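You operate a simulated robot arm through the tools that you are given. There is no shell and no other tool.

Carry out the task below with a simulated two-armed robot. There is one attempt and no reset: what you move stays moved.

TASK
Prime the air out of the fuel and set the stop lever to RUN.
Fine: fuel valve and fuel vent screw open, pump the primer till no foam shows, vent closed, lever last; the valve stays open. The engine stays isolated; spill nothing. Where these are worked on the way, their far stop is far enough and under half their travel is too little: fuel vent screw.

The check looks at the end state, three seconds after you hand in, the way a careful person would. Anything else that was tipped, shoved, dropped, spilled or broken makes it a failure.

THE ROBOT
Two 7-joint arms with fingered hands on one trunk that stands fixed in place. Base frame: the origin is at the foot of the trunk, x ahead of it, y to its left, z up. Readings come in cm, degrees, newtons and seconds.
The left shoulder is at [7, 14.5, 106.2], the right one opposite. With the tool pointing down near the work surface each hand reaches from about 36 to 78 cm from the base axis, measured 20 degrees to its own side. Payload 3.5 kg a hand.
The TCP of each hand is the grasp point between the finger pads, 2.5 cm short of the fingertips. In the tool frame z runs along the fingers and y along their closing line. The gripper opens to 8.8 cm; its body begins 2.9 cm behind the TCP. The gripper is a hand of 4 fingers: y runs from the thumb to the fingers, the wrist lies at [-1.3, -9.7, -16.2] in the tool frame.
Orientation is told as [roll, pitch, yaw] about the base's x, y, z axes, in that order, counted from this pose: with the fingers straight down and the wrist toward the robot, the tool's x, y and z point along [0, 1, 0], [1, 0, 0] and [0, 0, -1] of the base frame.

THE INTERFACE
- The arms move only by the tool send_rows. It takes "left_series", "right_series" or both (then of equal length, played together; a hand with none holds still); each is a list of rows, each an object of numbers (a shift or turn left out is 0): "dx", "dy", "dz": the shift along the base's x, y, z in units of 25 mm (1.0 is 25 mm); "wx", "wy", "wz": the turn, a rotation vector about the base's x, y, z in units of 4 degrees (1.0 is 4 degrees). In form: [{"dx": .., "dy": .., "dz": .., "wx": .., "wy": .., "wz": ..}, ...]. A call has 1 to 20 rows; each row shifts and turns the commanded pose from where the row before left it. A call with a number of a shift or a turn outside -1 to 1 is refused whole. Rows are played at 5 a second. More than 5 cm and 8.6 degrees between two rows, and nothing of the call is played. A pose out of reach is approached as far as the arm can. The call stops where the force on the tool passes 40 N (or 10 N more than at its start, if that is more) or the arm is blocked; 0.2 s more then pass. In this call time passes only in rows, and 0.2 s behind the last. The reply holds the time, the measured pose of the TCP, the force on the tool along the base axes, the opening and the grip force, in the units named above and with some noise, with the torque about the TCP (base axes, N m) and any sound that the robot's microphone picked up.
- Cameras (640 x 400 px; columns grow to the right, rows downward): "scene" is now at [13.13, -0.15, 136.7]; the picture's right is [-0.01, -1.00, 0.00], its down [-0.70, 0.01, -0.72] and it looks along [0.72, -0.01, -0.70] (base axes); focal length 269 px, centre (320, 200). "left" rides on the left gripper at [-6.4, -8.3, -9.8] in its tool frame; the picture's right is [-0.62, -0.37, 0.69], its down [0.71, -0.63, 0.30] and it looks along [0.32, 0.68, 0.65] (tool axes); focal length 265 px, centre (320, 200). "right" rides on the right gripper at [6.4, -8.3, -9.8] in its tool frame; the picture's right is [-0.62, 0.37, -0.69], its down [-0.71, -0.63, 0.30] and it looks along [-0.32, 0.68, 0.65] (tool axes); focal length 265 px, centre (320, 200). There is no depth. A picture from a camera that has moved, and an enlarged one, comes with that camera's place and axes in the base frame and with its lens.
- snapshot(camera): a new picture of that camera. It takes no simulated time.
- slide_trunk(by): slides the trunk up (or, below 0, down) by that many cm; the arms and the scene camera ride with it, the base frame stays. It gives what a move gives, with no picture.
- set_fingers(index, middle, ring, thumb_bend, thumb_turn, hand): sets how far each is bent, from 0 (flat) to 1 (curled in); at 0.3 the hand is open as for a grip, at 0.7 the pads meet at the TCP. One left out holds its place. A second passes; each finger stops where it meets its share of the squeeze, and holds until it gets a number again. It is the only way to open and close the hand. It gives what a move gives, with no picture; readings hold the bend of each and the force on the fingers (four entries, about 0 where the hand has none), thumb and palm. thumb_turn goes from beside the hand (0) to across from the fingers (1), as for a grip.
- pan_tilt(pan, tilt): turns the head with the scene camera to pan (to the left, within 86 degrees either way) and tilt (down, from -29 to 69), counted from straight ahead of the robot. It gives what a move gives.
- enlarge(camera, box): a new picture of the part [left, top, right, bottom] of that camera's present view, enlarged. It takes no simulated time.
- job_done(): hands the job in; it is judged then, once.

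Places have to be worked out from the pictures, the camera data and where the tool is seen. Open the grippers and draw the arms clear of the work before you hand the job in, unless the task says otherwise.

The tools are called after ">>>" as a command line: name --argument value ..., lists and objects as JSON in quotes. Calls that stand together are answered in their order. send_rows: Moves the arms, as the interface text tells. Its arguments: {"type":"object","properties":{"left_series":{"type":"array","items":{"type":"object","properties":{"dx":{"type":"number"},"dy":{"type":"number"},"dz":{"type":"number"},"wx":{"type":"number"},"wy":{"type":"number"},"wz":{"type":"number"}}}},"right_series":{"type":"array","items":{"type":"object","properties":{"dx":{"type":"number"},"dy":{"type":"number"},"dz":{"type":"number"},"wx":{"type":"number"},"wy":{"type":"number"},"wz":{"type":"number"}}}}},"required":[]} The other tools are called the same way: slide_trunk (by) moves the trunk up or down; set_fingers (index, middle, ring, thumb_bend, thumb_turn, hand) moves the fingers one by one; pan_tilt (pan, tilt) turns the head that bears the scene camera; snapshot (camera) takes a picture; enlarge (camera, box) takes an enlarged picture of a part of a camera's view; job_done () hands the job in.

At the start:

```text
clock: 0.0
left_position: [54.35, 9.67, 110.43]
left_tool_rot: [0.1, 0.0, 0.0]
left_contact_force: [0.3, 0.5, -0.1]
left_ft_torque: [0.03, 0.02, 0.01]
left_finger_gap: 8.75
left_grasp_force: 0.1
left_shape: jaw
left_bend: [0.3, 0.3, 0.3, 0.3, 0.98]
left_finger forces: [0.0, 0.0, 0.1, 0.1, 0.0, 0.1]
right_position: [47.56, -29.83, 112.55]
right_tool_rot: [0.1, -0.1, 0.0]
right_contact_force: [0.0, -0.6, 1.1]
right_ft_torque: [0.0, -0.01, -0.03]
right_finger_gap: 8.76
right_grasp_force: 0.1
right_shape: jaw
right_bend: [0.3, 0.3, 0.3, 0.3, 0.98]
right_finger forces: [0.1, 0.0, 0.1, 0.1, 0.0, 0.1]
trunk travel left (down, up): [-62.5, 21.5]
head pan, tilt (commanded): [-0.5, 44.2]
```

scene: 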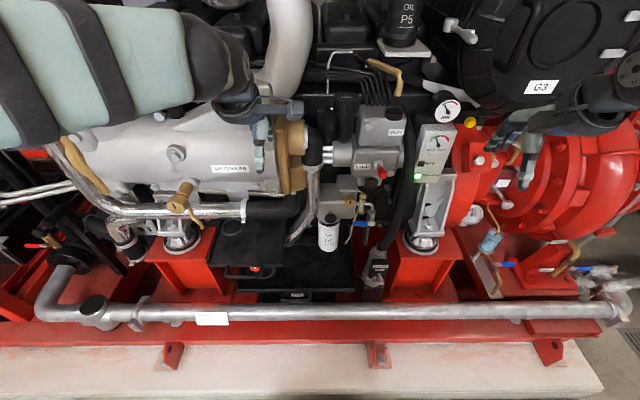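
right: 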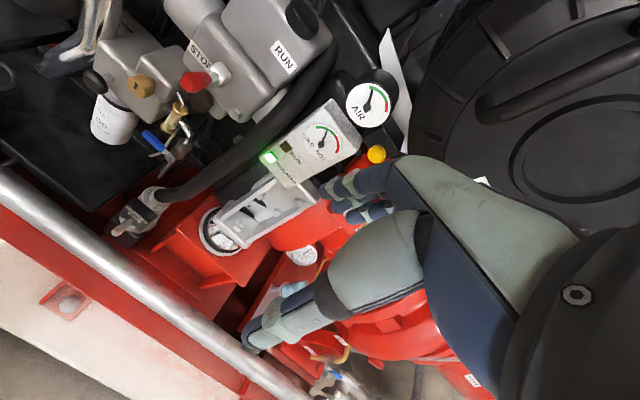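
left: 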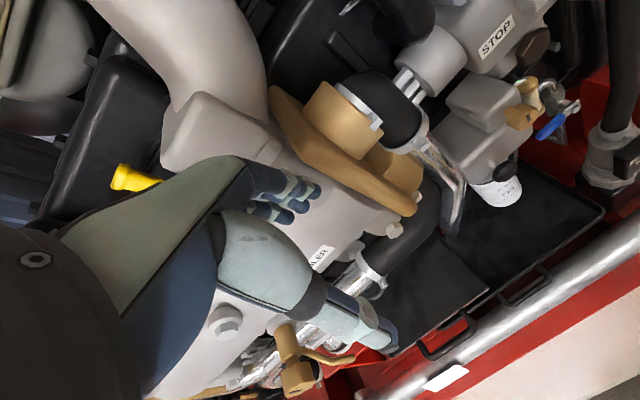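

I'll look closer at the fuel area in the centre of the scene before moving anything.

>>> enlarge --camera "scene" --box '[290, 90, 450, 190]'

>>> enlarge --camera "scene" --box '[290, 170, 450, 270]'

>>> enlarge --camera "right" --box '[60, 0, 380, 200]'

>>> enlarge --camera "left" --box '[400, 0, 640, 150]'

```text
4.00 times, centred on (370, 140) of scene
camera zoom: at [13.13, -0.15, 136.7], right [-0.01, -1.0, 0.0], down [-0.7, 0.01, -0.72], along [0.72, -0.01, -0.7], focal length 1076 px, centre (120, 440)
```

zoom: 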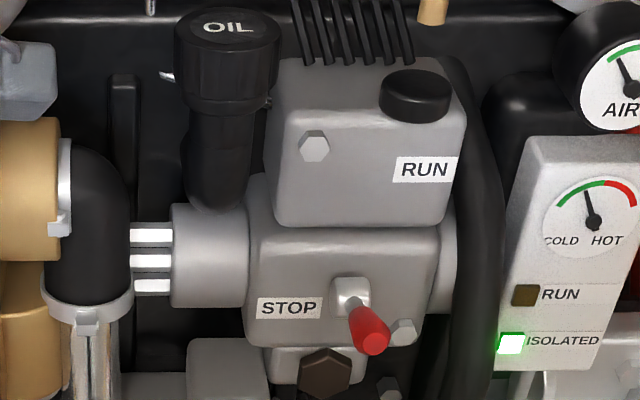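

```text
4.00 times, centred on (370, 220) of scene
camera zoom: at [13.13, -0.15, 136.7], right [-0.01, -1.0, 0.0], down [-0.7, 0.01, -0.72], along [0.72, -0.01, -0.7], focal length 1076 px, centre (120, 120)
```

zoom: 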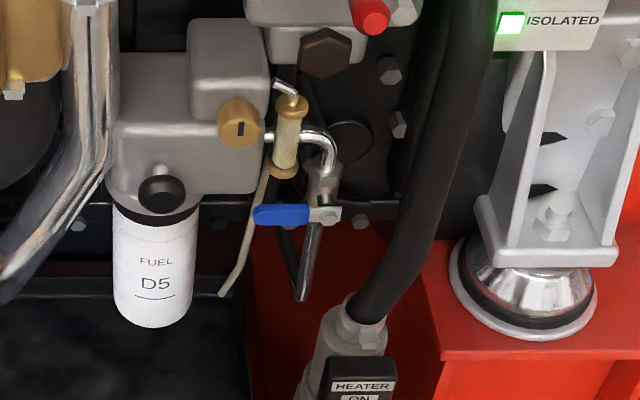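

```text
2.00 times, centred on (220, 100) of right
camera zoom: at [39.43, -23.47, 122.38], right [0.37, -0.62, 0.69], down [-0.63, -0.71, -0.3], along [0.68, -0.32, -0.65], focal length 531 px, centre (520, 400)
```

zoom: 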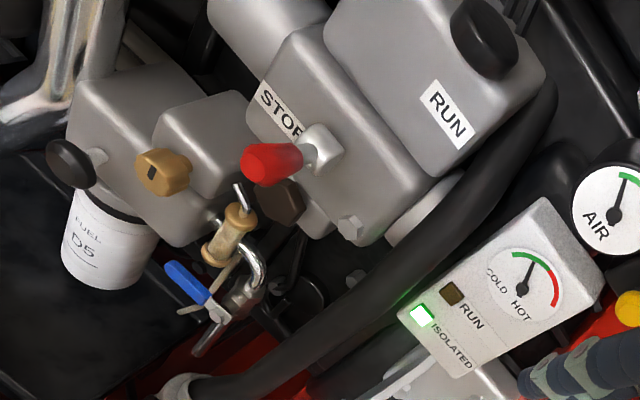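

```text
2.67 times, centred on (520, 75) of left
camera zoom: at [46.08, 3.2, 120.36], right [-0.37, -0.62, -0.69], down [-0.63, 0.71, -0.3], along [0.68, 0.32, -0.65], focal length 708 px, centre (-213, 533)
```

zoom: 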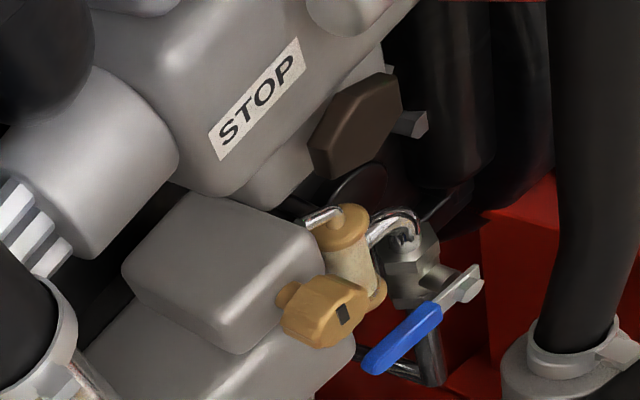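

The white filter reads FUEL D5, with a black knob (primer?), a brass knob (vent?), a sight tube and a blue lever valve beside it. I'll inspect the rest of the scene for other candidates.

>>> enlarge --camera "scene" --box '[450, 100, 640, 300]'

>>> enlarge --camera "scene" --box '[0, 140, 220, 330]'

>>> enlarge --camera "scene" --box '[310, 170, 390, 220]'

>>> enlarge --camera "scene" --box '[330, 0, 490, 100]'

>>> enlarge --camera "right" --box '[80, 60, 240, 160]'

```text
2.00 times, centred on (545, 200) of scene
camera zoom: at [13.13, -0.15, 136.7], right [-0.01, -1.0, 0.0], down [-0.7, 0.01, -0.72], along [0.72, -0.01, -0.7], focal length 538 px, centre (-130, 200)
```

zoom: 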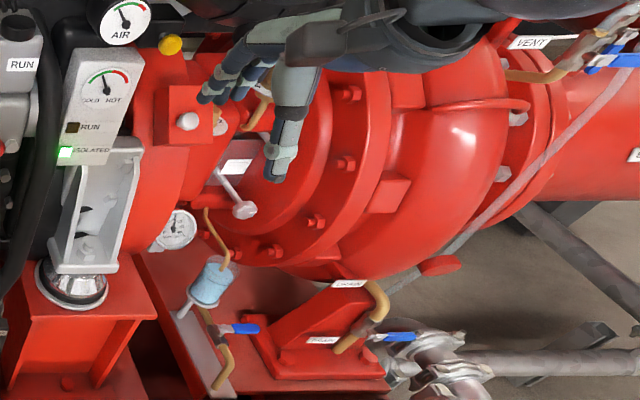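

```text
2.11 times, centred on (110, 235) of scene
camera zoom: at [13.13, -0.15, 136.7], right [-0.01, -1.0, 0.0], down [-0.7, 0.01, -0.72], along [0.72, -0.01, -0.7], focal length 566 px, centre (762, 126)
```

zoom: 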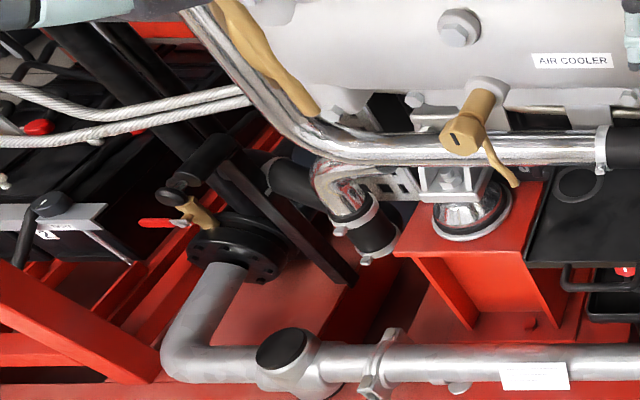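

```text
8.00 times, centred on (350, 195) of scene
camera zoom: at [13.13, -0.15, 136.7], right [-0.01, -1.0, 0.0], down [-0.7, 0.01, -0.72], along [0.72, -0.01, -0.7], focal length 2152 px, centre (80, 240)
```

zoom: 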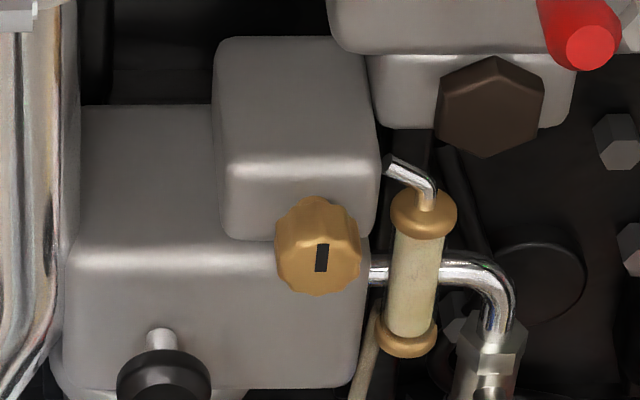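

```text
4.00 times, centred on (410, 50) of scene
camera zoom: at [13.13, -0.15, 136.7], right [-0.01, -1.0, 0.0], down [-0.7, 0.01, -0.72], along [0.72, -0.01, -0.7], focal length 1076 px, centre (-40, 800)
```

zoom: 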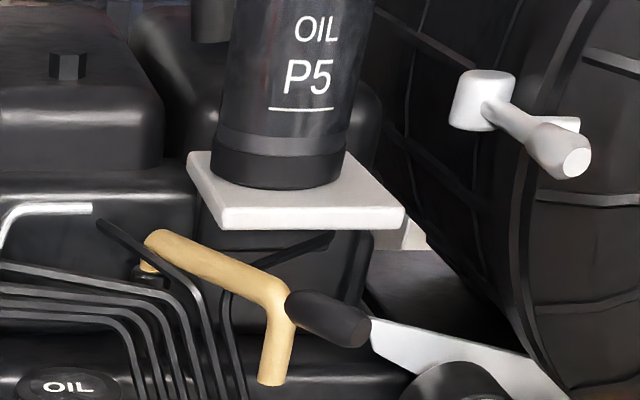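

```text
4.00 times, centred on (160, 110) of right
camera zoom: at [39.43, -23.47, 122.38], right [0.37, -0.62, 0.69], down [-0.63, -0.71, -0.3], along [0.68, -0.32, -0.65], focal length 1062 px, centre (960, 560)
```

zoom: 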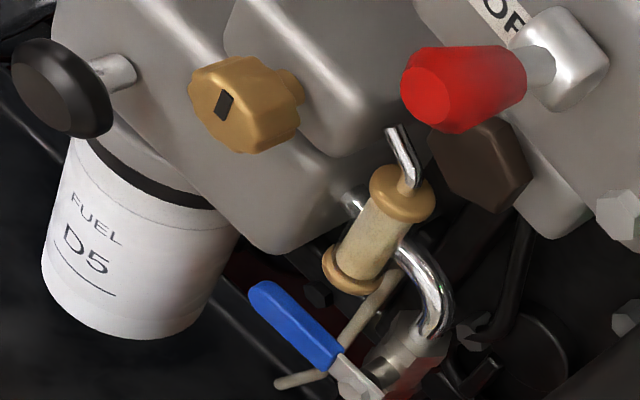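

The fuel items stereo out at roughly: black primer knob (64,-3.7,80), brass vent knob (64,-8.8,87), blue valve handle tip (66,-11,75) with pivot (67,-16,75), red lever knob (61,-15,98). I'll turn the left hand in place to use its camera as a second viewpoint from the left.

>>> send_rows --left_series '[{"wz": -1}, {"wz": -1}, {"wz": -1}, {"wz": -1}, {"wz": -1}, {"wz": -1}, {"wz": -1}, {"wz": -1}, {"wz": -1}, {"wz": -1}, {"wz": -1}, {"wz": -1}, {"wz": -1}, {"wz": -1}, {"wz": -1}]'

>>> snapshot --camera "left"

```text
clock: 3.2
left_position: [54.36, 9.72, 110.55]
left_tool_rot: [0.0, 0.0, -60.2]
left_contact_force: [0.0, 0.4, 0.6]
left_ft_torque: [0.0, 0.0, -0.01]
left_finger_gap: 8.76
left_grasp_force: 0.0
left_shape: jaw
left_bend: [0.3, 0.3, 0.3, 0.3, 0.98]
left_finger forces: [0.0, 0.0, 0.1, 0.0, 0.1, 0.0]
right_position: [47.6, -29.7, 112.41]
right_tool_rot: [0.0, 0.0, 0.0]
right_contact_force: [-0.8, -0.4, 0.1]
right_ft_torque: [-0.02, 0.03, -0.01]
right_finger_gap: 8.76
right_grasp_force: 0.0
right_shape: jaw
right_bend: [0.3, 0.3, 0.3, 0.3, 0.98]
right_finger forces: [0.0, 0.0, 0.0, 0.1, 0.1, 0.1]
trunk travel left (down, up): [-62.5, 21.5]
head pan, tilt (commanded): [-0.5, 44.2]
```

```text
taken
camera left: at [44.72, 13.68, 120.33], right [-0.72, 0.01, -0.69], down [0.31, 0.9, -0.3], along [0.62, -0.43, -0.65], focal length 265 px, centre (320, 200)
```

left: 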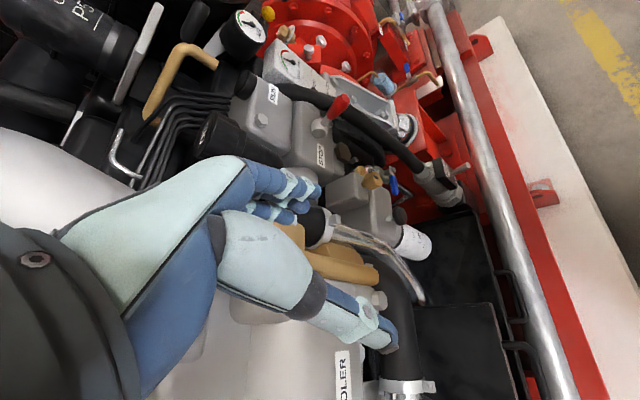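

>>> enlarge --camera "left" --box '[240, 60, 440, 260]'

>>> enlarge --camera "left" --box '[280, 80, 360, 160]'

>>> enlarge --camera "left" --box '[340, 150, 440, 230]'

```text
2.00 times, centred on (340, 160) of left
camera zoom: at [44.72, 13.68, 120.33], right [-0.72, 0.01, -0.69], down [0.31, 0.9, -0.3], along [0.62, -0.43, -0.65], focal length 531 px, centre (280, 280)
```

zoom: 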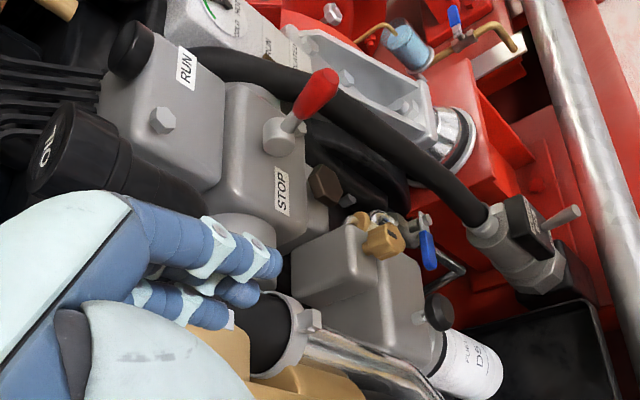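

```text
5.00 times, centred on (320, 120) of left
camera zoom: at [44.72, 13.68, 120.33], right [-0.72, 0.01, -0.69], down [0.31, 0.9, -0.3], along [0.62, -0.43, -0.65], focal length 1327 px, centre (320, 600)
```

zoom: 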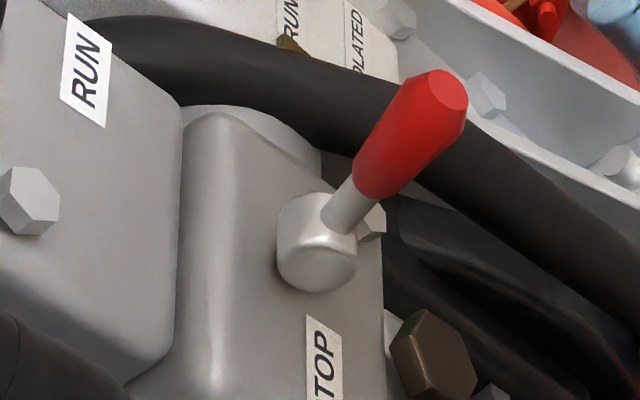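

```text
5.00 times, centred on (390, 190) of left
camera zoom: at [44.72, 13.68, 120.33], right [-0.72, 0.01, -0.69], down [0.31, 0.9, -0.3], along [0.62, -0.43, -0.65], focal length 1327 px, centre (-30, 250)
```

zoom: 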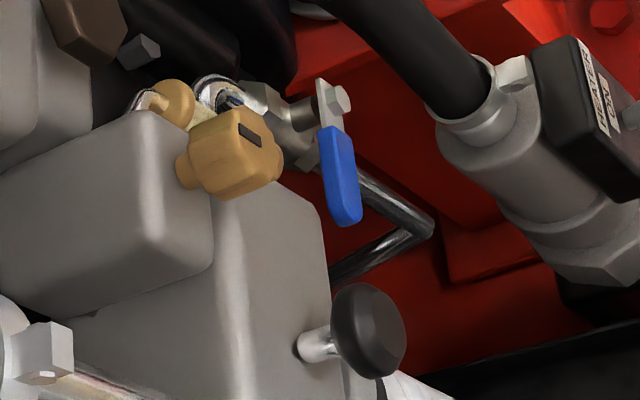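

Stereo with the left camera agrees (lever boss ≈(67.8,-15.3,95.9), knob tip ≈(61,-15.2,97.8); STOP label left/below, RUN label upper right). To understand the lever's axis I'll bring the right hand (fingers tilting forward) in front with clearance and look with its camera.

>>> send_rows --right_series '[{"wy": -0.9375, "dy": 0.5, "dz": -0.5}, {"wy": -0.9375, "dy": 0.5, "dz": -0.5}, {"wy": -0.9375, "dy": 0.5, "dz": -0.5}, {"wy": -0.9375, "dy": 0.5, "dz": -0.5}, {"wy": -0.9375, "dy": 0.5, "dz": -0.5}, {"wy": -0.9375, "dy": 0.5, "dz": -0.5}, {"wy": -0.9375, "dy": 0.5, "dz": -0.5}, {"wy": -0.9375, "dy": 0.5, "dz": -0.5}, {"wy": -0.9375, "dy": 0.5, "dz": -0.5}, {"wy": -0.9375, "dy": 0.5, "dz": -0.5}, {"wy": -0.9375, "dy": 0.5, "dz": -0.5}, {"wy": -0.9375, "dy": 0.5, "dz": -0.5}]'

>>> snapshot --camera "right"

>>> snapshot --camera "scene"

```text
clock: 5.8
left_position: [54.4, 9.72, 110.46]
left_tool_rot: [0.0, -0.1, -59.9]
left_contact_force: [-0.2, -0.3, 0.1]
left_ft_torque: [-0.01, 0.03, -0.03]
left_finger_gap: 8.77
left_grasp_force: 0.0
left_shape: jaw
left_bend: [0.3, 0.3, 0.3, 0.3, 0.98]
left_finger forces: [0.1, 0.0, 0.0, 0.0, 0.0, 0.0]
right_position: [48.59, -17.5, 99.18]
right_tool_rot: [3.2, -42.1, -4.3]
right_contact_force: [-0.3, 1.3, 0.8]
right_ft_torque: [0.02, -0.01, 0.03]
right_finger_gap: 8.76
right_grasp_force: 0.1
right_shape: jaw
right_bend: [0.3, 0.3, 0.3, 0.3, 0.98]
right_finger forces: [0.0, 0.0, 0.0, 0.0, 0.1, 0.0]
right hand out of reach, approached as far as the arm can: row 4, 5, 11, 12
trunk travel left (down, up): [-62.5, 21.5]
head pan, tilt (commanded): [-0.5, 44.2]
```

```text
taken
camera right: at [36.37, -10.84, 101.11], right [-0.22, -0.64, 0.73], down [-0.29, -0.68, -0.68], along [0.93, -0.36, -0.04], focal length 265 px, centre (320, 200)
```

right: 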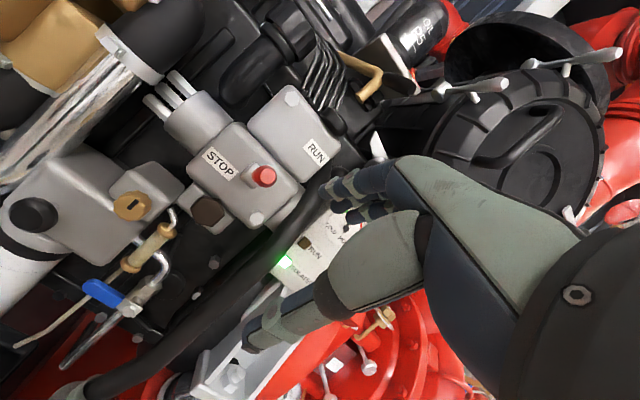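

```text
taken
camera scene: at [13.12, -0.14, 136.7], right [-0.01, -1.0, 0.0], down [-0.7, 0.01, -0.72], along [0.72, -0.01, -0.7], focal length 269 px, centre (320, 200)
```

scene: 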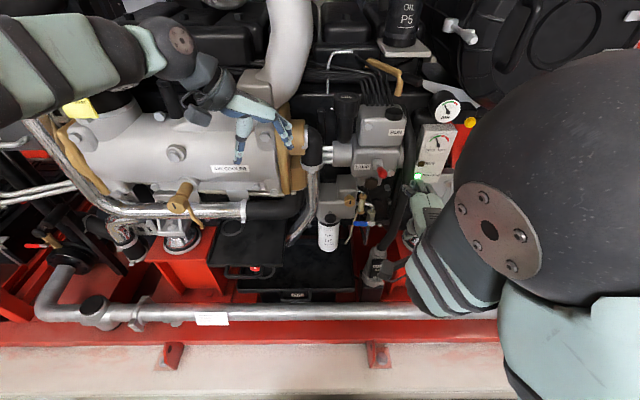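

The frontal view is good. I'll enlarge the fuel group and lever from here.

>>> enlarge --camera "right" --box '[180, 80, 340, 180]'

>>> enlarge --camera "right" --box '[80, 160, 240, 260]'

>>> enlarge --camera "right" --box '[0, 180, 160, 280]'

>>> enlarge --camera "right" --box '[40, 240, 200, 340]'

```text
4.00 times, centred on (260, 130) of right
camera zoom: at [36.37, -10.84, 101.11], right [-0.22, -0.64, 0.73], down [-0.29, -0.68, -0.68], along [0.93, -0.36, -0.04], focal length 1062 px, centre (560, 480)
```

zoom: 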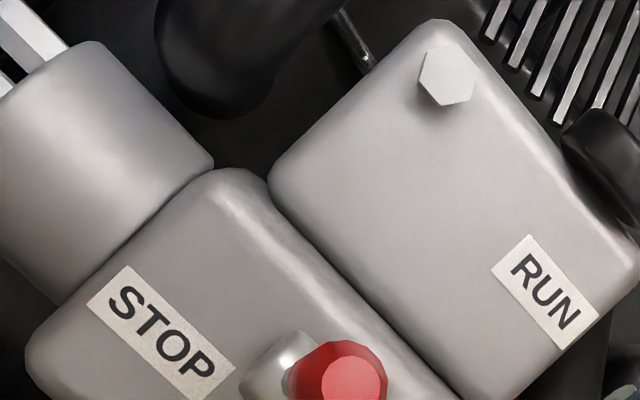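

```text
4.00 times, centred on (160, 210) of right
camera zoom: at [36.37, -10.84, 101.11], right [-0.22, -0.64, 0.73], down [-0.29, -0.68, -0.68], along [0.93, -0.36, -0.04], focal length 1062 px, centre (960, 160)
```

zoom: 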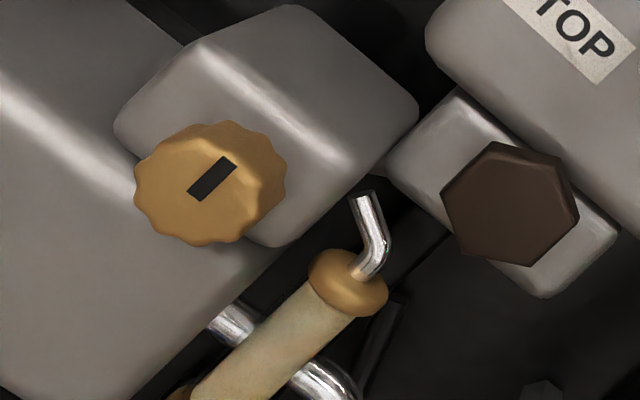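

```text
4.00 times, centred on (80, 230) of right
camera zoom: at [36.37, -10.84, 101.11], right [-0.22, -0.64, 0.73], down [-0.29, -0.68, -0.68], along [0.93, -0.36, -0.04], focal length 1062 px, centre (1280, 80)
```

zoom: 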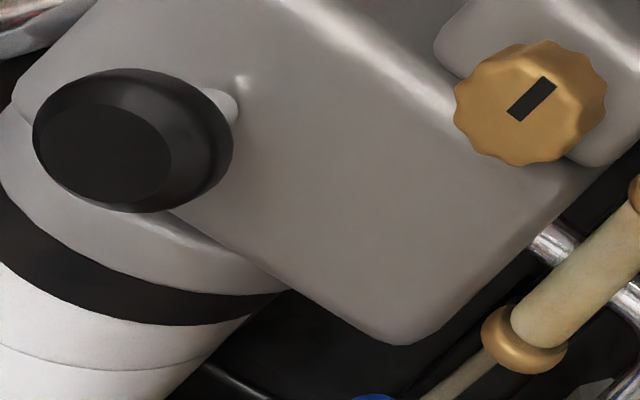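

```text
4.00 times, centred on (120, 290) of right
camera zoom: at [36.37, -10.84, 101.11], right [-0.22, -0.64, 0.73], down [-0.29, -0.68, -0.68], along [0.93, -0.36, -0.04], focal length 1062 px, centre (1120, -160)
```

zoom: 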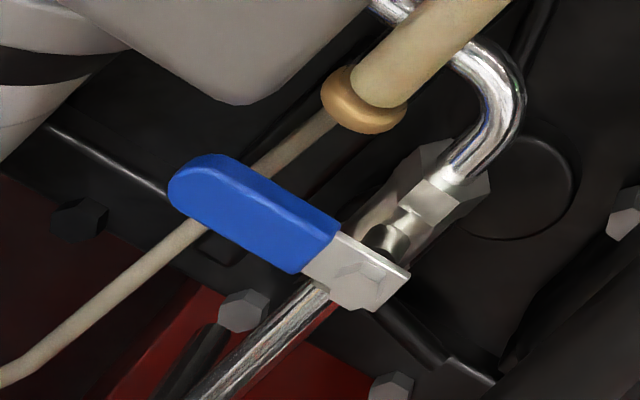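

>>> enlarge --camera "right" --box '[224, 145, 304, 195]'

>>> enlarge --camera "left" --box '[300, 85, 364, 125]'

>>> enlarge --camera "scene" --box '[350, 145, 414, 185]'

```text
8.00 times, centred on (264, 170) of right
camera zoom: at [36.37, -10.84, 101.11], right [-0.22, -0.64, 0.73], down [-0.29, -0.68, -0.68], along [0.93, -0.36, -0.04], focal length 2123 px, centre (768, 440)
```

zoom: 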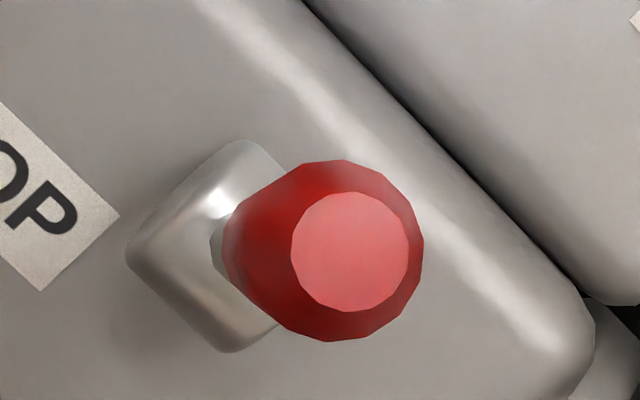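

```text
10.00 times, centred on (332, 105) of left
camera zoom: at [44.67, 13.64, 120.35], right [-0.72, 0.01, -0.69], down [0.3, 0.9, -0.3], along [0.62, -0.43, -0.65], focal length 2654 px, centre (200, 1150)
```

zoom: 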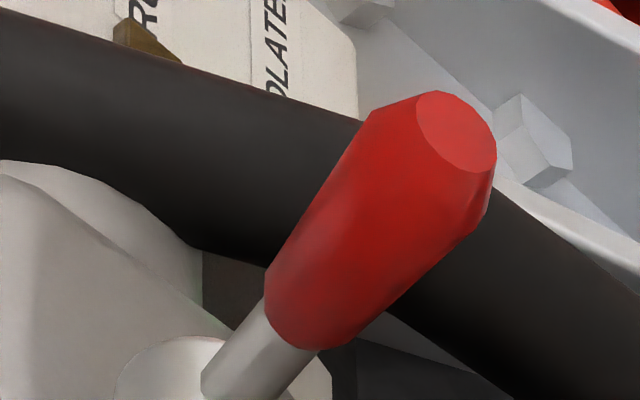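

```text
10.00 times, centred on (382, 165) of scene
camera zoom: at [13.12, -0.14, 136.7], right [-0.01, -1.0, 0.0], down [-0.7, 0.01, -0.72], along [0.72, -0.01, -0.7], focal length 2690 px, centre (-300, 550)
```

zoom: 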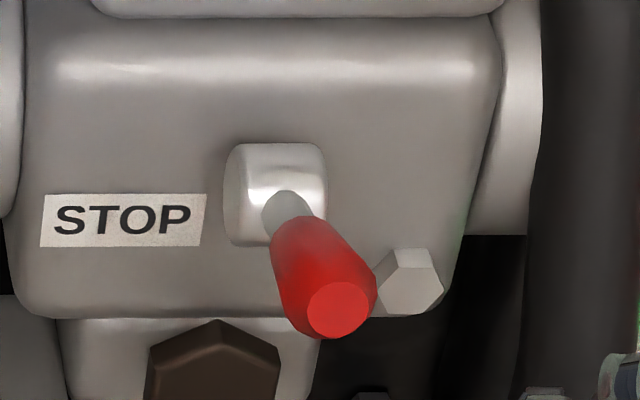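

The lever boss is a barrel with its axis along y, so the lever swings up/down (RUN label above). The valve handle points left, square to its vertical pipe, so it is closed. I'll move the right hand forward/down while pitching the fingers to point at the engine, keeping well short of it.

>>> send_rows --right_series '[{"wy": -0.9375, "dx": 0.2, "dz": -0.4}, {"wy": -0.9375, "dx": 0.2, "dz": -0.4}, {"wy": -0.9375, "dx": 0.2, "dz": -0.4}, {"wy": -0.9375, "dx": 0.2, "dz": -0.4}, {"wy": -0.9375, "dx": 0.2, "dz": -0.4}, {"wy": -0.9375, "dx": 0.2, "dz": -0.4}, {"wy": -0.9375, "dx": 0.2, "dz": -0.4}, {"wy": -0.9375, "dx": 0.2, "dz": -0.4}, {"wy": -0.9375, "dx": 0.2, "dz": -0.4}, {"wy": -0.9375, "dx": 0.2, "dz": -0.4}, {"wy": -0.9375, "dx": 0.2, "dz": -0.4}, {"wy": -0.9375, "dx": 0.2, "dz": -0.4}]'

>>> snapshot --camera "scene"

>>> snapshot --camera "right"

>>> snapshot --camera "left"

```text
clock: 8.4
left_position: [54.47, 9.69, 110.46]
left_tool_rot: [0.1, 0.0, -60.1]
left_contact_force: [-0.5, -0.3, 0.3]
left_ft_torque: [0.01, -0.02, -0.04]
left_finger_gap: 8.77
left_grasp_force: 0.1
left_shape: jaw
left_bend: [0.3, 0.3, 0.3, 0.3, 0.98]
left_finger forces: [0.0, 0.0, 0.0, 0.1, 0.1, 0.0]
right_position: [56.68, -19.57, 98.54]
right_tool_rot: [1.2, -56.4, -5.0]
right_contact_force: [-0.5, -0.8, 0.5]
right_ft_torque: [-0.01, 0.01, 0.02]
right_finger_gap: 8.78
right_grasp_force: 0.1
right_shape: jaw
right_bend: [0.3, 0.3, 0.3, 0.3, 0.98]
right_finger forces: [0.0, 0.0, 0.1, 0.1, 0.0, 0.0]
right hand out of reach, approached as far as the arm can: row 1, 2, 3, 4, 5, 6, 7, 8, 9, 10, 11, 12
trunk travel left (down, up): [-62.5, 21.5]
head pan, tilt (commanded): [-0.5, 44.2]
```

```text
taken
camera scene: at [13.13, -0.14, 136.7], right [-0.01, -1.0, 0.0], down [-0.7, 0.01, -0.72], along [0.72, -0.01, -0.7], focal length 269 px, centre (320, 200)
```

scene: 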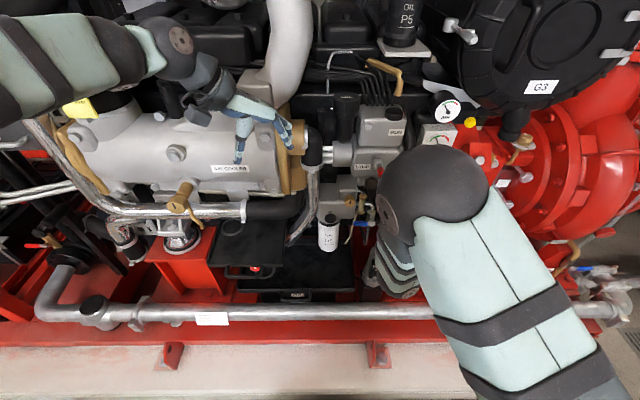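

```text
taken
camera right: at [44.51, -12.26, 97.05], right [-0.42, -0.6, 0.68], down [-0.14, -0.7, -0.7], along [0.9, -0.39, 0.21], focal length 265 px, centre (320, 200)
```

right: 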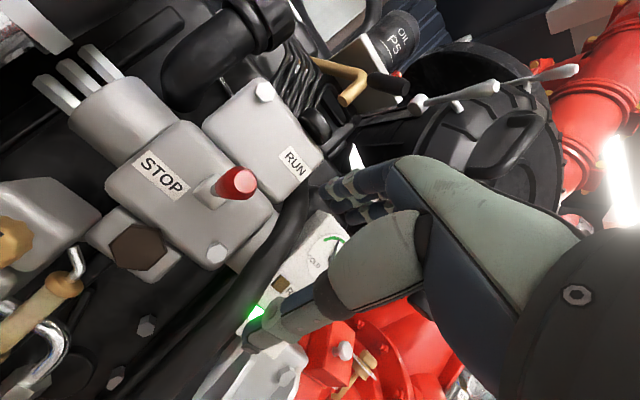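

```text
taken
camera left: at [44.68, 13.64, 120.34], right [-0.72, 0.01, -0.69], down [0.3, 0.9, -0.3], along [0.62, -0.43, -0.65], focal length 265 px, centre (320, 200)
```

left: 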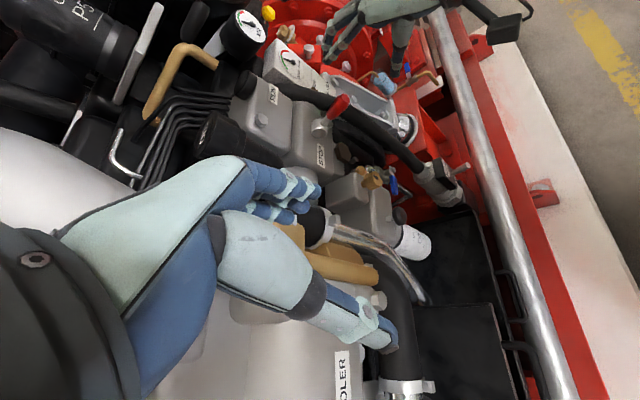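

The arm can't reach that pose from this shoulder height (it stalled near (56.7,-19.6,98.5), clear of things). I'll back both arms out along a safe path, then lower the trunk so the shoulders are near work height.

>>> send_rows --right_series '[{"wy": 0.9375, "dx": -0.2, "dz": 0.4}, {"wy": 0.9375, "dx": -0.2, "dz": 0.4}, {"wy": 0.9375, "dx": -0.2, "dz": 0.4}, {"wy": 0.9375, "dx": -0.2, "dz": 0.4}, {"wy": 0.9375, "dx": -0.2, "dz": 0.4}, {"wy": 0.9375, "dx": -0.2, "dz": 0.4}, {"wy": 0.9375, "dx": -0.2, "dz": 0.4}, {"wy": 0.9375, "dx": -0.2, "dz": 0.4}, {"wy": 0.9375, "dx": -0.2, "dz": 0.4}, {"wy": 0.9375, "dx": -0.2, "dz": 0.4}, {"wy": 0.9375, "dx": -0.2, "dz": 0.4}, {"wy": 0.9375, "dx": -0.2, "dz": 0.4}]' --left_series '[{"dx": -0.4, "dy": 0.2}, {"dx": -0.4, "dy": 0.2}, {"dx": -0.4, "dy": 0.2}, {"dx": -0.4, "dy": 0.2}, {"dx": -0.4, "dy": 0.2}, {"dx": -0.4, "dy": 0.2}, {"dx": -0.4, "dy": 0.2}, {"dx": -0.4, "dy": 0.2}, {"dx": -0.4, "dy": 0.2}, {"dx": -0.4, "dy": 0.2}, {"dx": -0.4, "dy": 0.2}, {"dx": -0.4, "dy": 0.2}]'

>>> send_rows --right_series '[{"wy": 0.9375, "dy": -0.5, "dz": 0.5}, {"wy": 0.9375, "dy": -0.5, "dz": 0.5}, {"wy": 0.9375, "dy": -0.5, "dz": 0.5}, {"wy": 0.9375, "dy": -0.5, "dz": 0.5}, {"wy": 0.9375, "dy": -0.5, "dz": 0.5}, {"wy": 0.9375, "dy": -0.5, "dz": 0.5}, {"wy": 0.9375, "dy": -0.5, "dz": 0.5}, {"wy": 0.9375, "dy": -0.5, "dz": 0.5}, {"wy": 0.9375, "dy": -0.5, "dz": 0.5}, {"wy": 0.9375, "dy": -0.5, "dz": 0.5}, {"wy": 0.9375, "dy": -0.5, "dz": 0.5}, {"wy": 0.9375, "dy": -0.5, "dz": 0.5}]'

>>> snapshot --camera "scene"

```text
clock: 9.3
left_position: [50.83, 11.49, 110.51]
left_tool_rot: [0.0, -0.1, -60.0]
left_contact_force: [-0.4, -0.5, 0.3]
left_ft_torque: [-0.02, 0.02, -0.04]
left_finger_gap: 8.78
left_grasp_force: 0.0
left_shape: jaw
left_bend: [0.3, 0.3, 0.3, 0.3, 0.98]
left_finger forces: [0.1, 0.0, 0.0, 0.1, 0.1, 0.1]
right_position: [54.36, -21.92, 92.11]
right_tool_rot: [0.0, -39.5, -7.8]
right_contact_force: [-0.1, 0.2, -0.7]
right_ft_torque: [-0.02, 0.01, 0.0]
right_finger_gap: 8.75
right_grasp_force: 0.0
right_shape: jaw
right_bend: [0.3, 0.3, 0.3, 0.3, 0.98]
right_finger forces: [0.0, 0.0, 0.0, 0.1, 0.0, 0.0]
right hand out of reach, approached as far as the arm can: row 1, 2, 3, 4
trunk travel left (down, up): [-62.5, 21.5]
head pan, tilt (commanded): [-0.5, 44.2]
stopped in row 4 (right hand): the arm was blocked; the commanded pose is now the measured one
```

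```text
clock: 11.9
left_position: [51.02, 11.42, 110.45]
left_tool_rot: [0.0, 0.1, -60.0]
left_contact_force: [-0.2, -0.3, 0.2]
left_ft_torque: [0.0, -0.02, -0.04]
left_finger_gap: 8.79
left_grasp_force: 0.0
left_shape: jaw
left_bend: [0.3, 0.3, 0.3, 0.3, 0.98]
left_finger forces: [0.0, 0.0, 0.1, 0.0, 0.0, 0.0]
right_position: [54.33, -36.84, 107.13]
right_tool_rot: [-5.4, 5.2, -5.4]
right_contact_force: [0.0, -0.5, 0.2]
right_ft_torque: [-0.02, 0.0, 0.02]
right_finger_gap: 8.76
right_grasp_force: 0.0
right_shape: jaw
right_bend: [0.3, 0.3, 0.3, 0.3, 0.98]
right_finger forces: [0.1, 0.1, 0.1, 0.0, 0.0, 0.0]
trunk travel left (down, up): [-62.5, 21.5]
head pan, tilt (commanded): [-0.5, 44.2]
```

```text
taken
camera scene: at [13.16, -0.2, 136.7], right [-0.01, -1.0, 0.0], down [-0.7, 0.01, -0.72], along [0.72, -0.01, -0.7], focal length 269 px, centre (320, 200)
```

scene: 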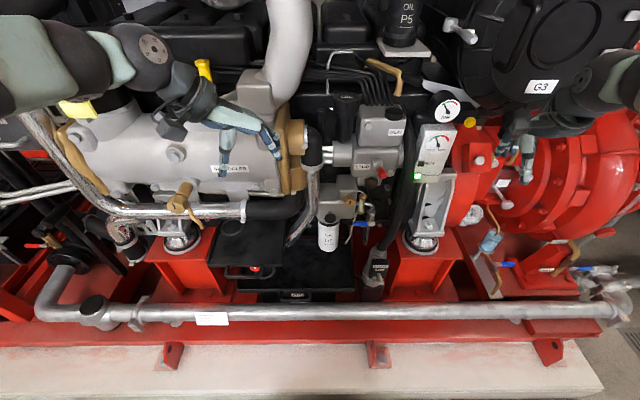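

The right arm is clear at (54.3,-36.8,107). I'll verify nothing was disturbed by the "blocked" report before going on.

>>> enlarge --camera "scene" --box '[370, 90, 530, 190]'

>>> enlarge --camera "scene" --box '[290, 90, 450, 190]'

>>> enlarge --camera "scene" --box '[290, 170, 450, 270]'

```text
4.00 times, centred on (450, 140) of scene
camera zoom: at [13.16, -0.2, 136.7], right [-0.01, -1.0, 0.0], down [-0.7, 0.01, -0.72], along [0.72, -0.01, -0.7], focal length 1076 px, centre (-200, 440)
```

zoom: 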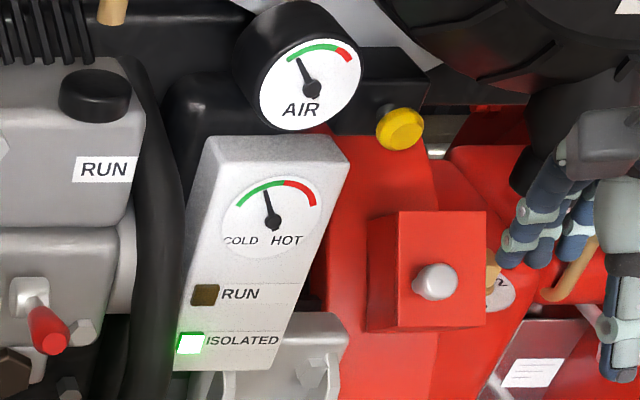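

```text
4.00 times, centred on (370, 140) of scene
camera zoom: at [13.16, -0.2, 136.7], right [-0.01, -1.0, 0.0], down [-0.7, 0.01, -0.72], along [0.72, -0.01, -0.7], focal length 1076 px, centre (120, 440)
```

zoom: 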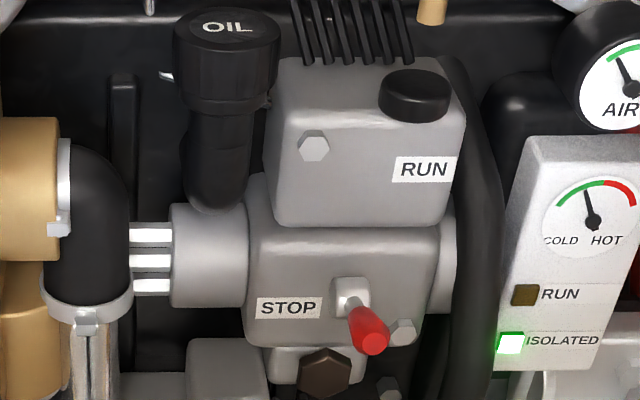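

```text
4.00 times, centred on (370, 220) of scene
camera zoom: at [13.16, -0.2, 136.7], right [-0.01, -1.0, 0.0], down [-0.7, 0.01, -0.72], along [0.72, -0.01, -0.7], focal length 1076 px, centre (120, 120)
```

zoom: 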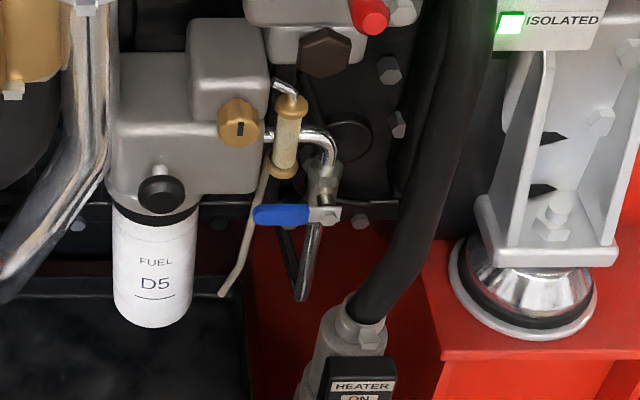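

Everything is unchanged. Now I draw both hands back toward the robot before lowering the trunk.

>>> send_rows --right_series '[{"dx": -0.5, "dy": 0.1}, {"dx": -0.5, "dy": 0.1}, {"dx": -0.5, "dy": 0.1}, {"dx": -0.5, "dy": 0.1}, {"dx": -0.5, "dy": 0.1}, {"dx": -0.5, "dy": 0.1}, {"dx": -0.5, "dy": 0.1}, {"dx": -0.5, "dy": 0.1}]' --left_series '[{"dx": -0.5, "dy": 0.3}, {"dx": -0.5, "dy": 0.3}, {"dx": -0.5, "dy": 0.3}, {"dx": -0.5, "dy": 0.3}, {"dx": -0.5, "dy": 0.3}, {"dx": -0.5, "dy": 0.3}, {"dx": -0.5, "dy": 0.3}, {"dx": -0.5, "dy": 0.3}]'

>>> snapshot --camera "scene"

```text
clock: 13.7
left_position: [40.8, 17.61, 110.4]
left_tool_rot: [0.0, 0.0, -60.0]
left_contact_force: [0.3, -0.1, 0.0]
left_ft_torque: [0.02, 0.01, -0.03]
left_finger_gap: 8.73
left_grasp_force: 0.0
left_shape: jaw
left_bend: [0.3, 0.3, 0.3, 0.3, 0.98]
left_finger forces: [0.0, 0.0, 0.1, 0.1, 0.0, 0.1]
right_position: [44.27, -34.65, 107.19]
right_tool_rot: [-5.3, 5.1, -5.5]
right_contact_force: [-0.2, 0.0, 1.1]
right_ft_torque: [0.01, 0.01, 0.02]
right_finger_gap: 8.76
right_grasp_force: 0.1
right_shape: jaw
right_bend: [0.3, 0.3, 0.3, 0.3, 0.98]
right_finger forces: [0.0, 0.0, 0.0, 0.0, 0.0, 0.0]
trunk travel left (down, up): [-62.5, 21.5]
head pan, tilt (commanded): [-0.5, 44.2]
```

```text
taken
camera scene: at [13.04, -0.02, 136.71], right [-0.01, -1.0, 0.0], down [-0.7, 0.01, -0.72], along [0.72, -0.01, -0.7], focal length 269 px, centre (320, 200)
```

scene: 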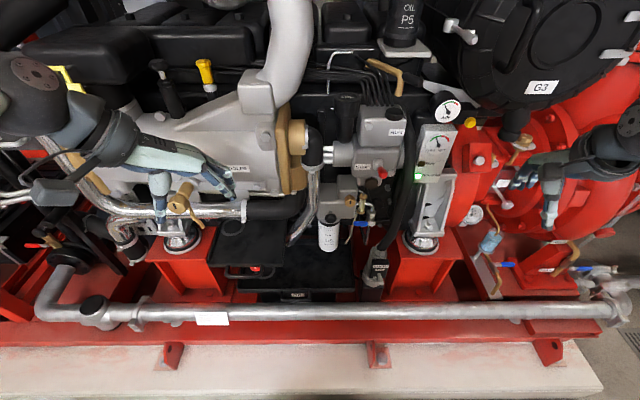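

Both hands are back at x≈41–44. Lowering the trunk in steps, checking contact forces.

>>> slide_trunk --by -12

>>> snapshot --camera "scene"

```text
clock: 15.2
left_position: [40.91, 17.46, 98.45]
left_tool_rot: [0.0, 0.0, -60.0]
left_contact_force: [0.2, 0.4, 0.9]
left_ft_torque: [0.02, -0.05, 0.03]
left_finger_gap: 8.76
left_grasp_force: 0.0
left_shape: jaw
left_bend: [0.3, 0.3, 0.3, 0.3, 0.98]
left_finger forces: [0.0, 0.1, 0.0, 0.0, 0.0, 0.1]
right_position: [44.33, -34.71, 95.19]
right_tool_rot: [-5.4, 5.1, -5.5]
right_contact_force: [0.2, 1.0, -0.2]
right_ft_torque: [0.02, 0.01, 0.0]
right_finger_gap: 8.78
right_grasp_force: 0.0
right_shape: jaw
right_bend: [0.3, 0.3, 0.3, 0.3, 0.98]
right_finger forces: [0.1, 0.0, 0.0, 0.0, 0.0, 0.0]
trunk travel left (down, up): [-50.5, 33.5]
head pan, tilt (commanded): [-0.5, 44.2]
```

```text
taken
camera scene: at [13.11, -0.14, 124.71], right [-0.01, -1.0, 0.0], down [-0.7, 0.01, -0.72], along [0.72, -0.01, -0.7], focal length 269 px, centre (320, 200)
```

scene: 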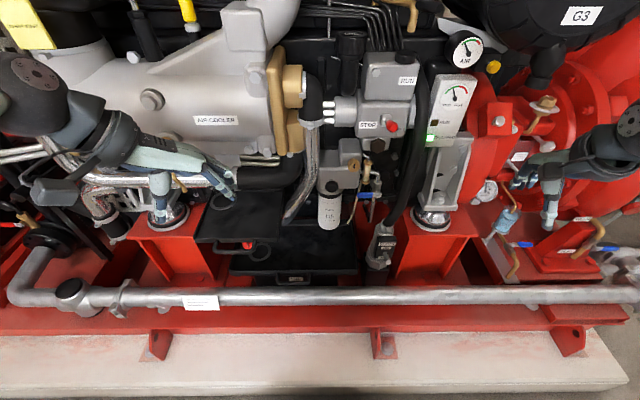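

Clear so far; continue lowering by 13 cm.

>>> slide_trunk --by -13

>>> pan_tilt --pan -5 --tilt 30

>>> snapshot --camera "scene"

```text
clock: 16.8
left_position: [40.88, 17.43, 85.45]
left_tool_rot: [0.1, 0.0, -60.0]
left_contact_force: [-0.2, 0.3, -0.8]
left_ft_torque: [0.01, 0.0, -0.01]
left_finger_gap: 8.76
left_grasp_force: 0.0
left_shape: jaw
left_bend: [0.3, 0.3, 0.3, 0.3, 0.98]
left_finger forces: [0.1, 0.1, 0.1, 0.1, 0.0, 0.0]
right_position: [44.32, -34.76, 82.07]
right_tool_rot: [-5.4, 5.1, -5.5]
right_contact_force: [-0.6, 0.4, 1.0]
right_ft_torque: [0.0, 0.0, -0.02]
right_finger_gap: 8.75
right_grasp_force: 0.1
right_shape: jaw
right_bend: [0.3, 0.3, 0.3, 0.3, 0.98]
right_finger forces: [0.0, 0.0, 0.0, 0.0, 0.0, 0.0]
trunk travel left (down, up): [-37.5, 46.5]
head pan, tilt (commanded): [-0.5, 44.2]
```

```text
clock: 17.6
left_position: [40.92, 17.42, 85.44]
left_tool_rot: [0.0, 0.0, -60.0]
left_contact_force: [0.3, 0.8, -0.1]
left_ft_torque: [0.04, -0.01, -0.01]
left_finger_gap: 8.78
left_grasp_force: 0.1
left_shape: jaw
left_bend: [0.3, 0.3, 0.3, 0.3, 0.98]
left_finger forces: [0.0, 0.1, 0.0, 0.1, 0.0, 0.0]
right_position: [44.32, -34.7, 82.03]
right_tool_rot: [-5.4, 5.1, -5.5]
right_contact_force: [-0.2, -0.2, 0.2]
right_ft_torque: [-0.01, 0.06, 0.02]
right_finger_gap: 8.75
right_grasp_force: 0.1
right_shape: jaw
right_bend: [0.3, 0.3, 0.3, 0.3, 0.98]
right_finger forces: [0.1, 0.1, 0.0, 0.0, 0.1, 0.0]
trunk travel left (down, up): [-37.5, 46.5]
head pan, tilt (commanded): [-5.0, 30.0]
```

```text
taken
camera scene: at [13.93, -0.85, 113.84], right [-0.09, -1.0, 0.0], down [-0.5, 0.04, -0.87], along [0.86, -0.08, -0.5], focal length 269 px, centre (320, 200)
```

scene: 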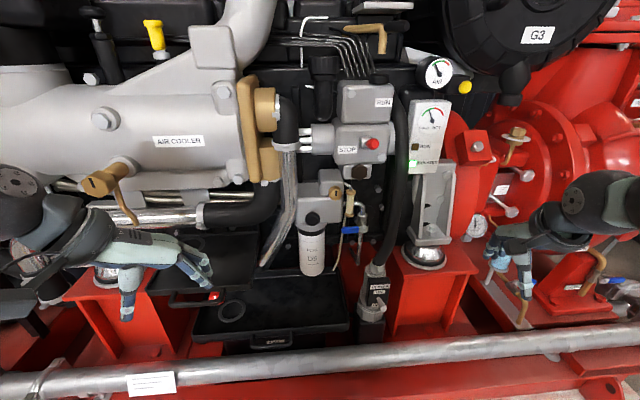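

>>> enlarge --camera "scene" --box '[290, 120, 418, 200]'

>>> enlarge --camera "scene" --box '[290, 170, 418, 250]'

```text
5.00 times, centred on (354, 160) of scene
camera zoom: at [13.93, -0.85, 113.84], right [-0.09, -1.0, 0.0], down [-0.5, 0.04, -0.87], along [0.86, -0.08, -0.5], focal length 1345 px, centre (150, 400)
```

zoom: 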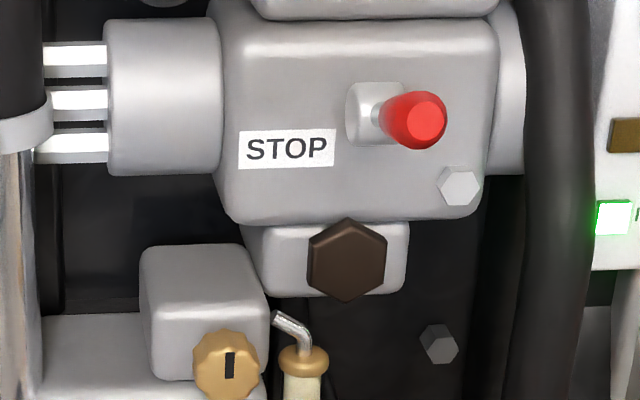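

```text
5.00 times, centred on (354, 210) of scene
camera zoom: at [13.93, -0.85, 113.84], right [-0.09, -1.0, 0.0], down [-0.5, 0.04, -0.87], along [0.86, -0.08, -0.5], focal length 1345 px, centre (150, 150)
```

zoom: 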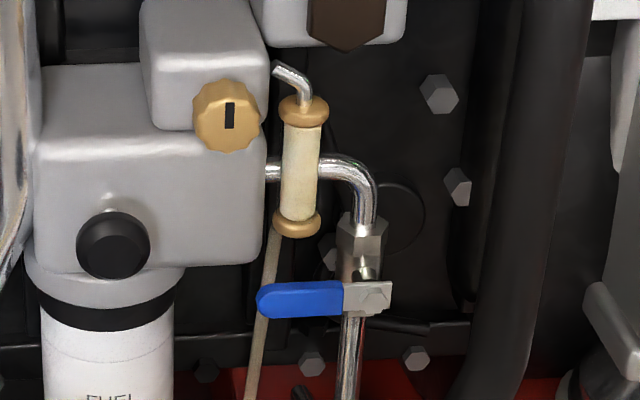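

Re-triangulated from the two head heights: valve nut (67.3,-16.5,73.9), handle tip (67.2,-11.1,74), vent front (63.9,-8.6,86.4), primer front (64.1,-3.5,79.8), lever boss (67.3,-15,96.2), lever tip (60.4,-14.9,98.2). I'll swing the right hand in front of the work, pitching the fingers forward.

>>> send_rows --right_series '[{"wx": 0.7, "wy": -0.65, "wz": 0.7}, {"wx": 0.7, "wy": -0.65, "wz": 0.7}, {"wy": -1, "dx": 0.2, "dy": 0.4}, {"wy": -1, "dx": 0.2, "dy": 0.4}, {"wy": -1, "dx": 0.2, "dy": 0.4}, {"wy": -1, "dx": 0.2, "dy": 0.4}, {"wy": -1, "dx": 0.2, "dy": 0.4}, {"wy": -1, "dx": 0.2, "dy": 0.4}, {"wy": -1, "dx": 0.2, "dy": 0.4}, {"wy": -1, "dx": 0.2, "dy": 0.4}, {"wy": -1, "dx": 0.2, "dy": 0.4}, {"wy": -1, "dx": 0.2, "dy": 0.4}, {"wy": -1, "dx": 0.2, "dy": 0.4}, {"wy": -1, "dx": 0.2, "dy": 0.4}, {"wy": -1, "dx": 0.2, "dy": 0.4}, {"wy": -1, "dx": 0.2, "dy": 0.4}, {"wy": -1, "dx": 0.2, "dy": 0.4}]'

>>> snapshot --camera "scene"

>>> snapshot --camera "right"

```text
clock: 21.2
left_position: [40.91, 17.4, 85.52]
left_tool_rot: [0.0, 0.0, -60.0]
left_contact_force: [-0.7, 0.8, -0.2]
left_ft_torque: [-0.01, 0.04, -0.01]
left_finger_gap: 8.74
left_grasp_force: 0.1
left_shape: jaw
left_bend: [0.3, 0.3, 0.3, 0.3, 0.98]
left_finger forces: [0.0, 0.1, 0.0, 0.1, 0.0, 0.0]
right_position: [51.86, -19.76, 81.96]
right_tool_rot: [-0.1, -59.8, 0.7]
right_contact_force: [-0.2, -0.7, 0.3]
right_ft_torque: [-0.03, 0.01, 0.05]
right_finger_gap: 8.76
right_grasp_force: 0.1
right_shape: jaw
right_bend: [0.3, 0.3, 0.3, 0.3, 0.98]
right_finger forces: [0.0, 0.0, 0.1, 0.1, 0.0, 0.1]
trunk travel left (down, up): [-37.5, 46.5]
head pan, tilt (commanded): [-5.0, 30.0]
```

```text
taken
camera scene: at [13.95, -1.0, 113.84], right [-0.09, -1.0, 0.0], down [-0.5, 0.04, -0.87], along [0.86, -0.08, -0.5], focal length 269 px, centre (320, 200)
```

scene: 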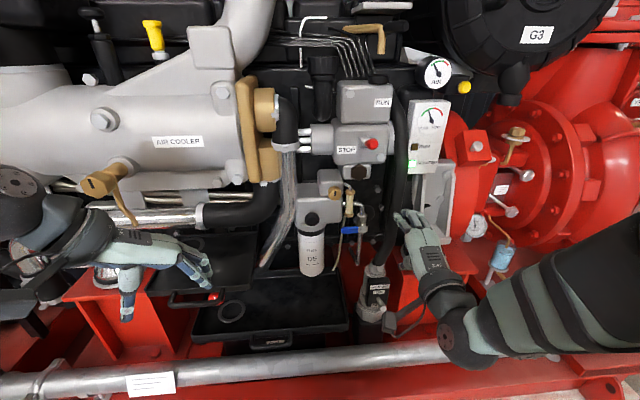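

```text
taken
camera right: at [39.38, -13.52, 79.83], right [-0.41, -0.62, 0.67], down [-0.05, -0.72, -0.7], along [0.91, -0.32, 0.26], focal length 265 px, centre (320, 200)
```

right: 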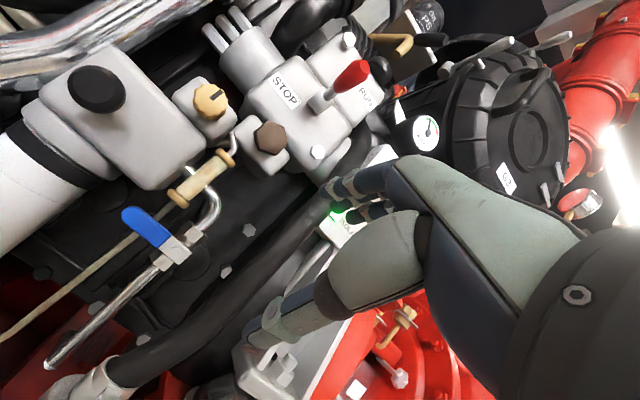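

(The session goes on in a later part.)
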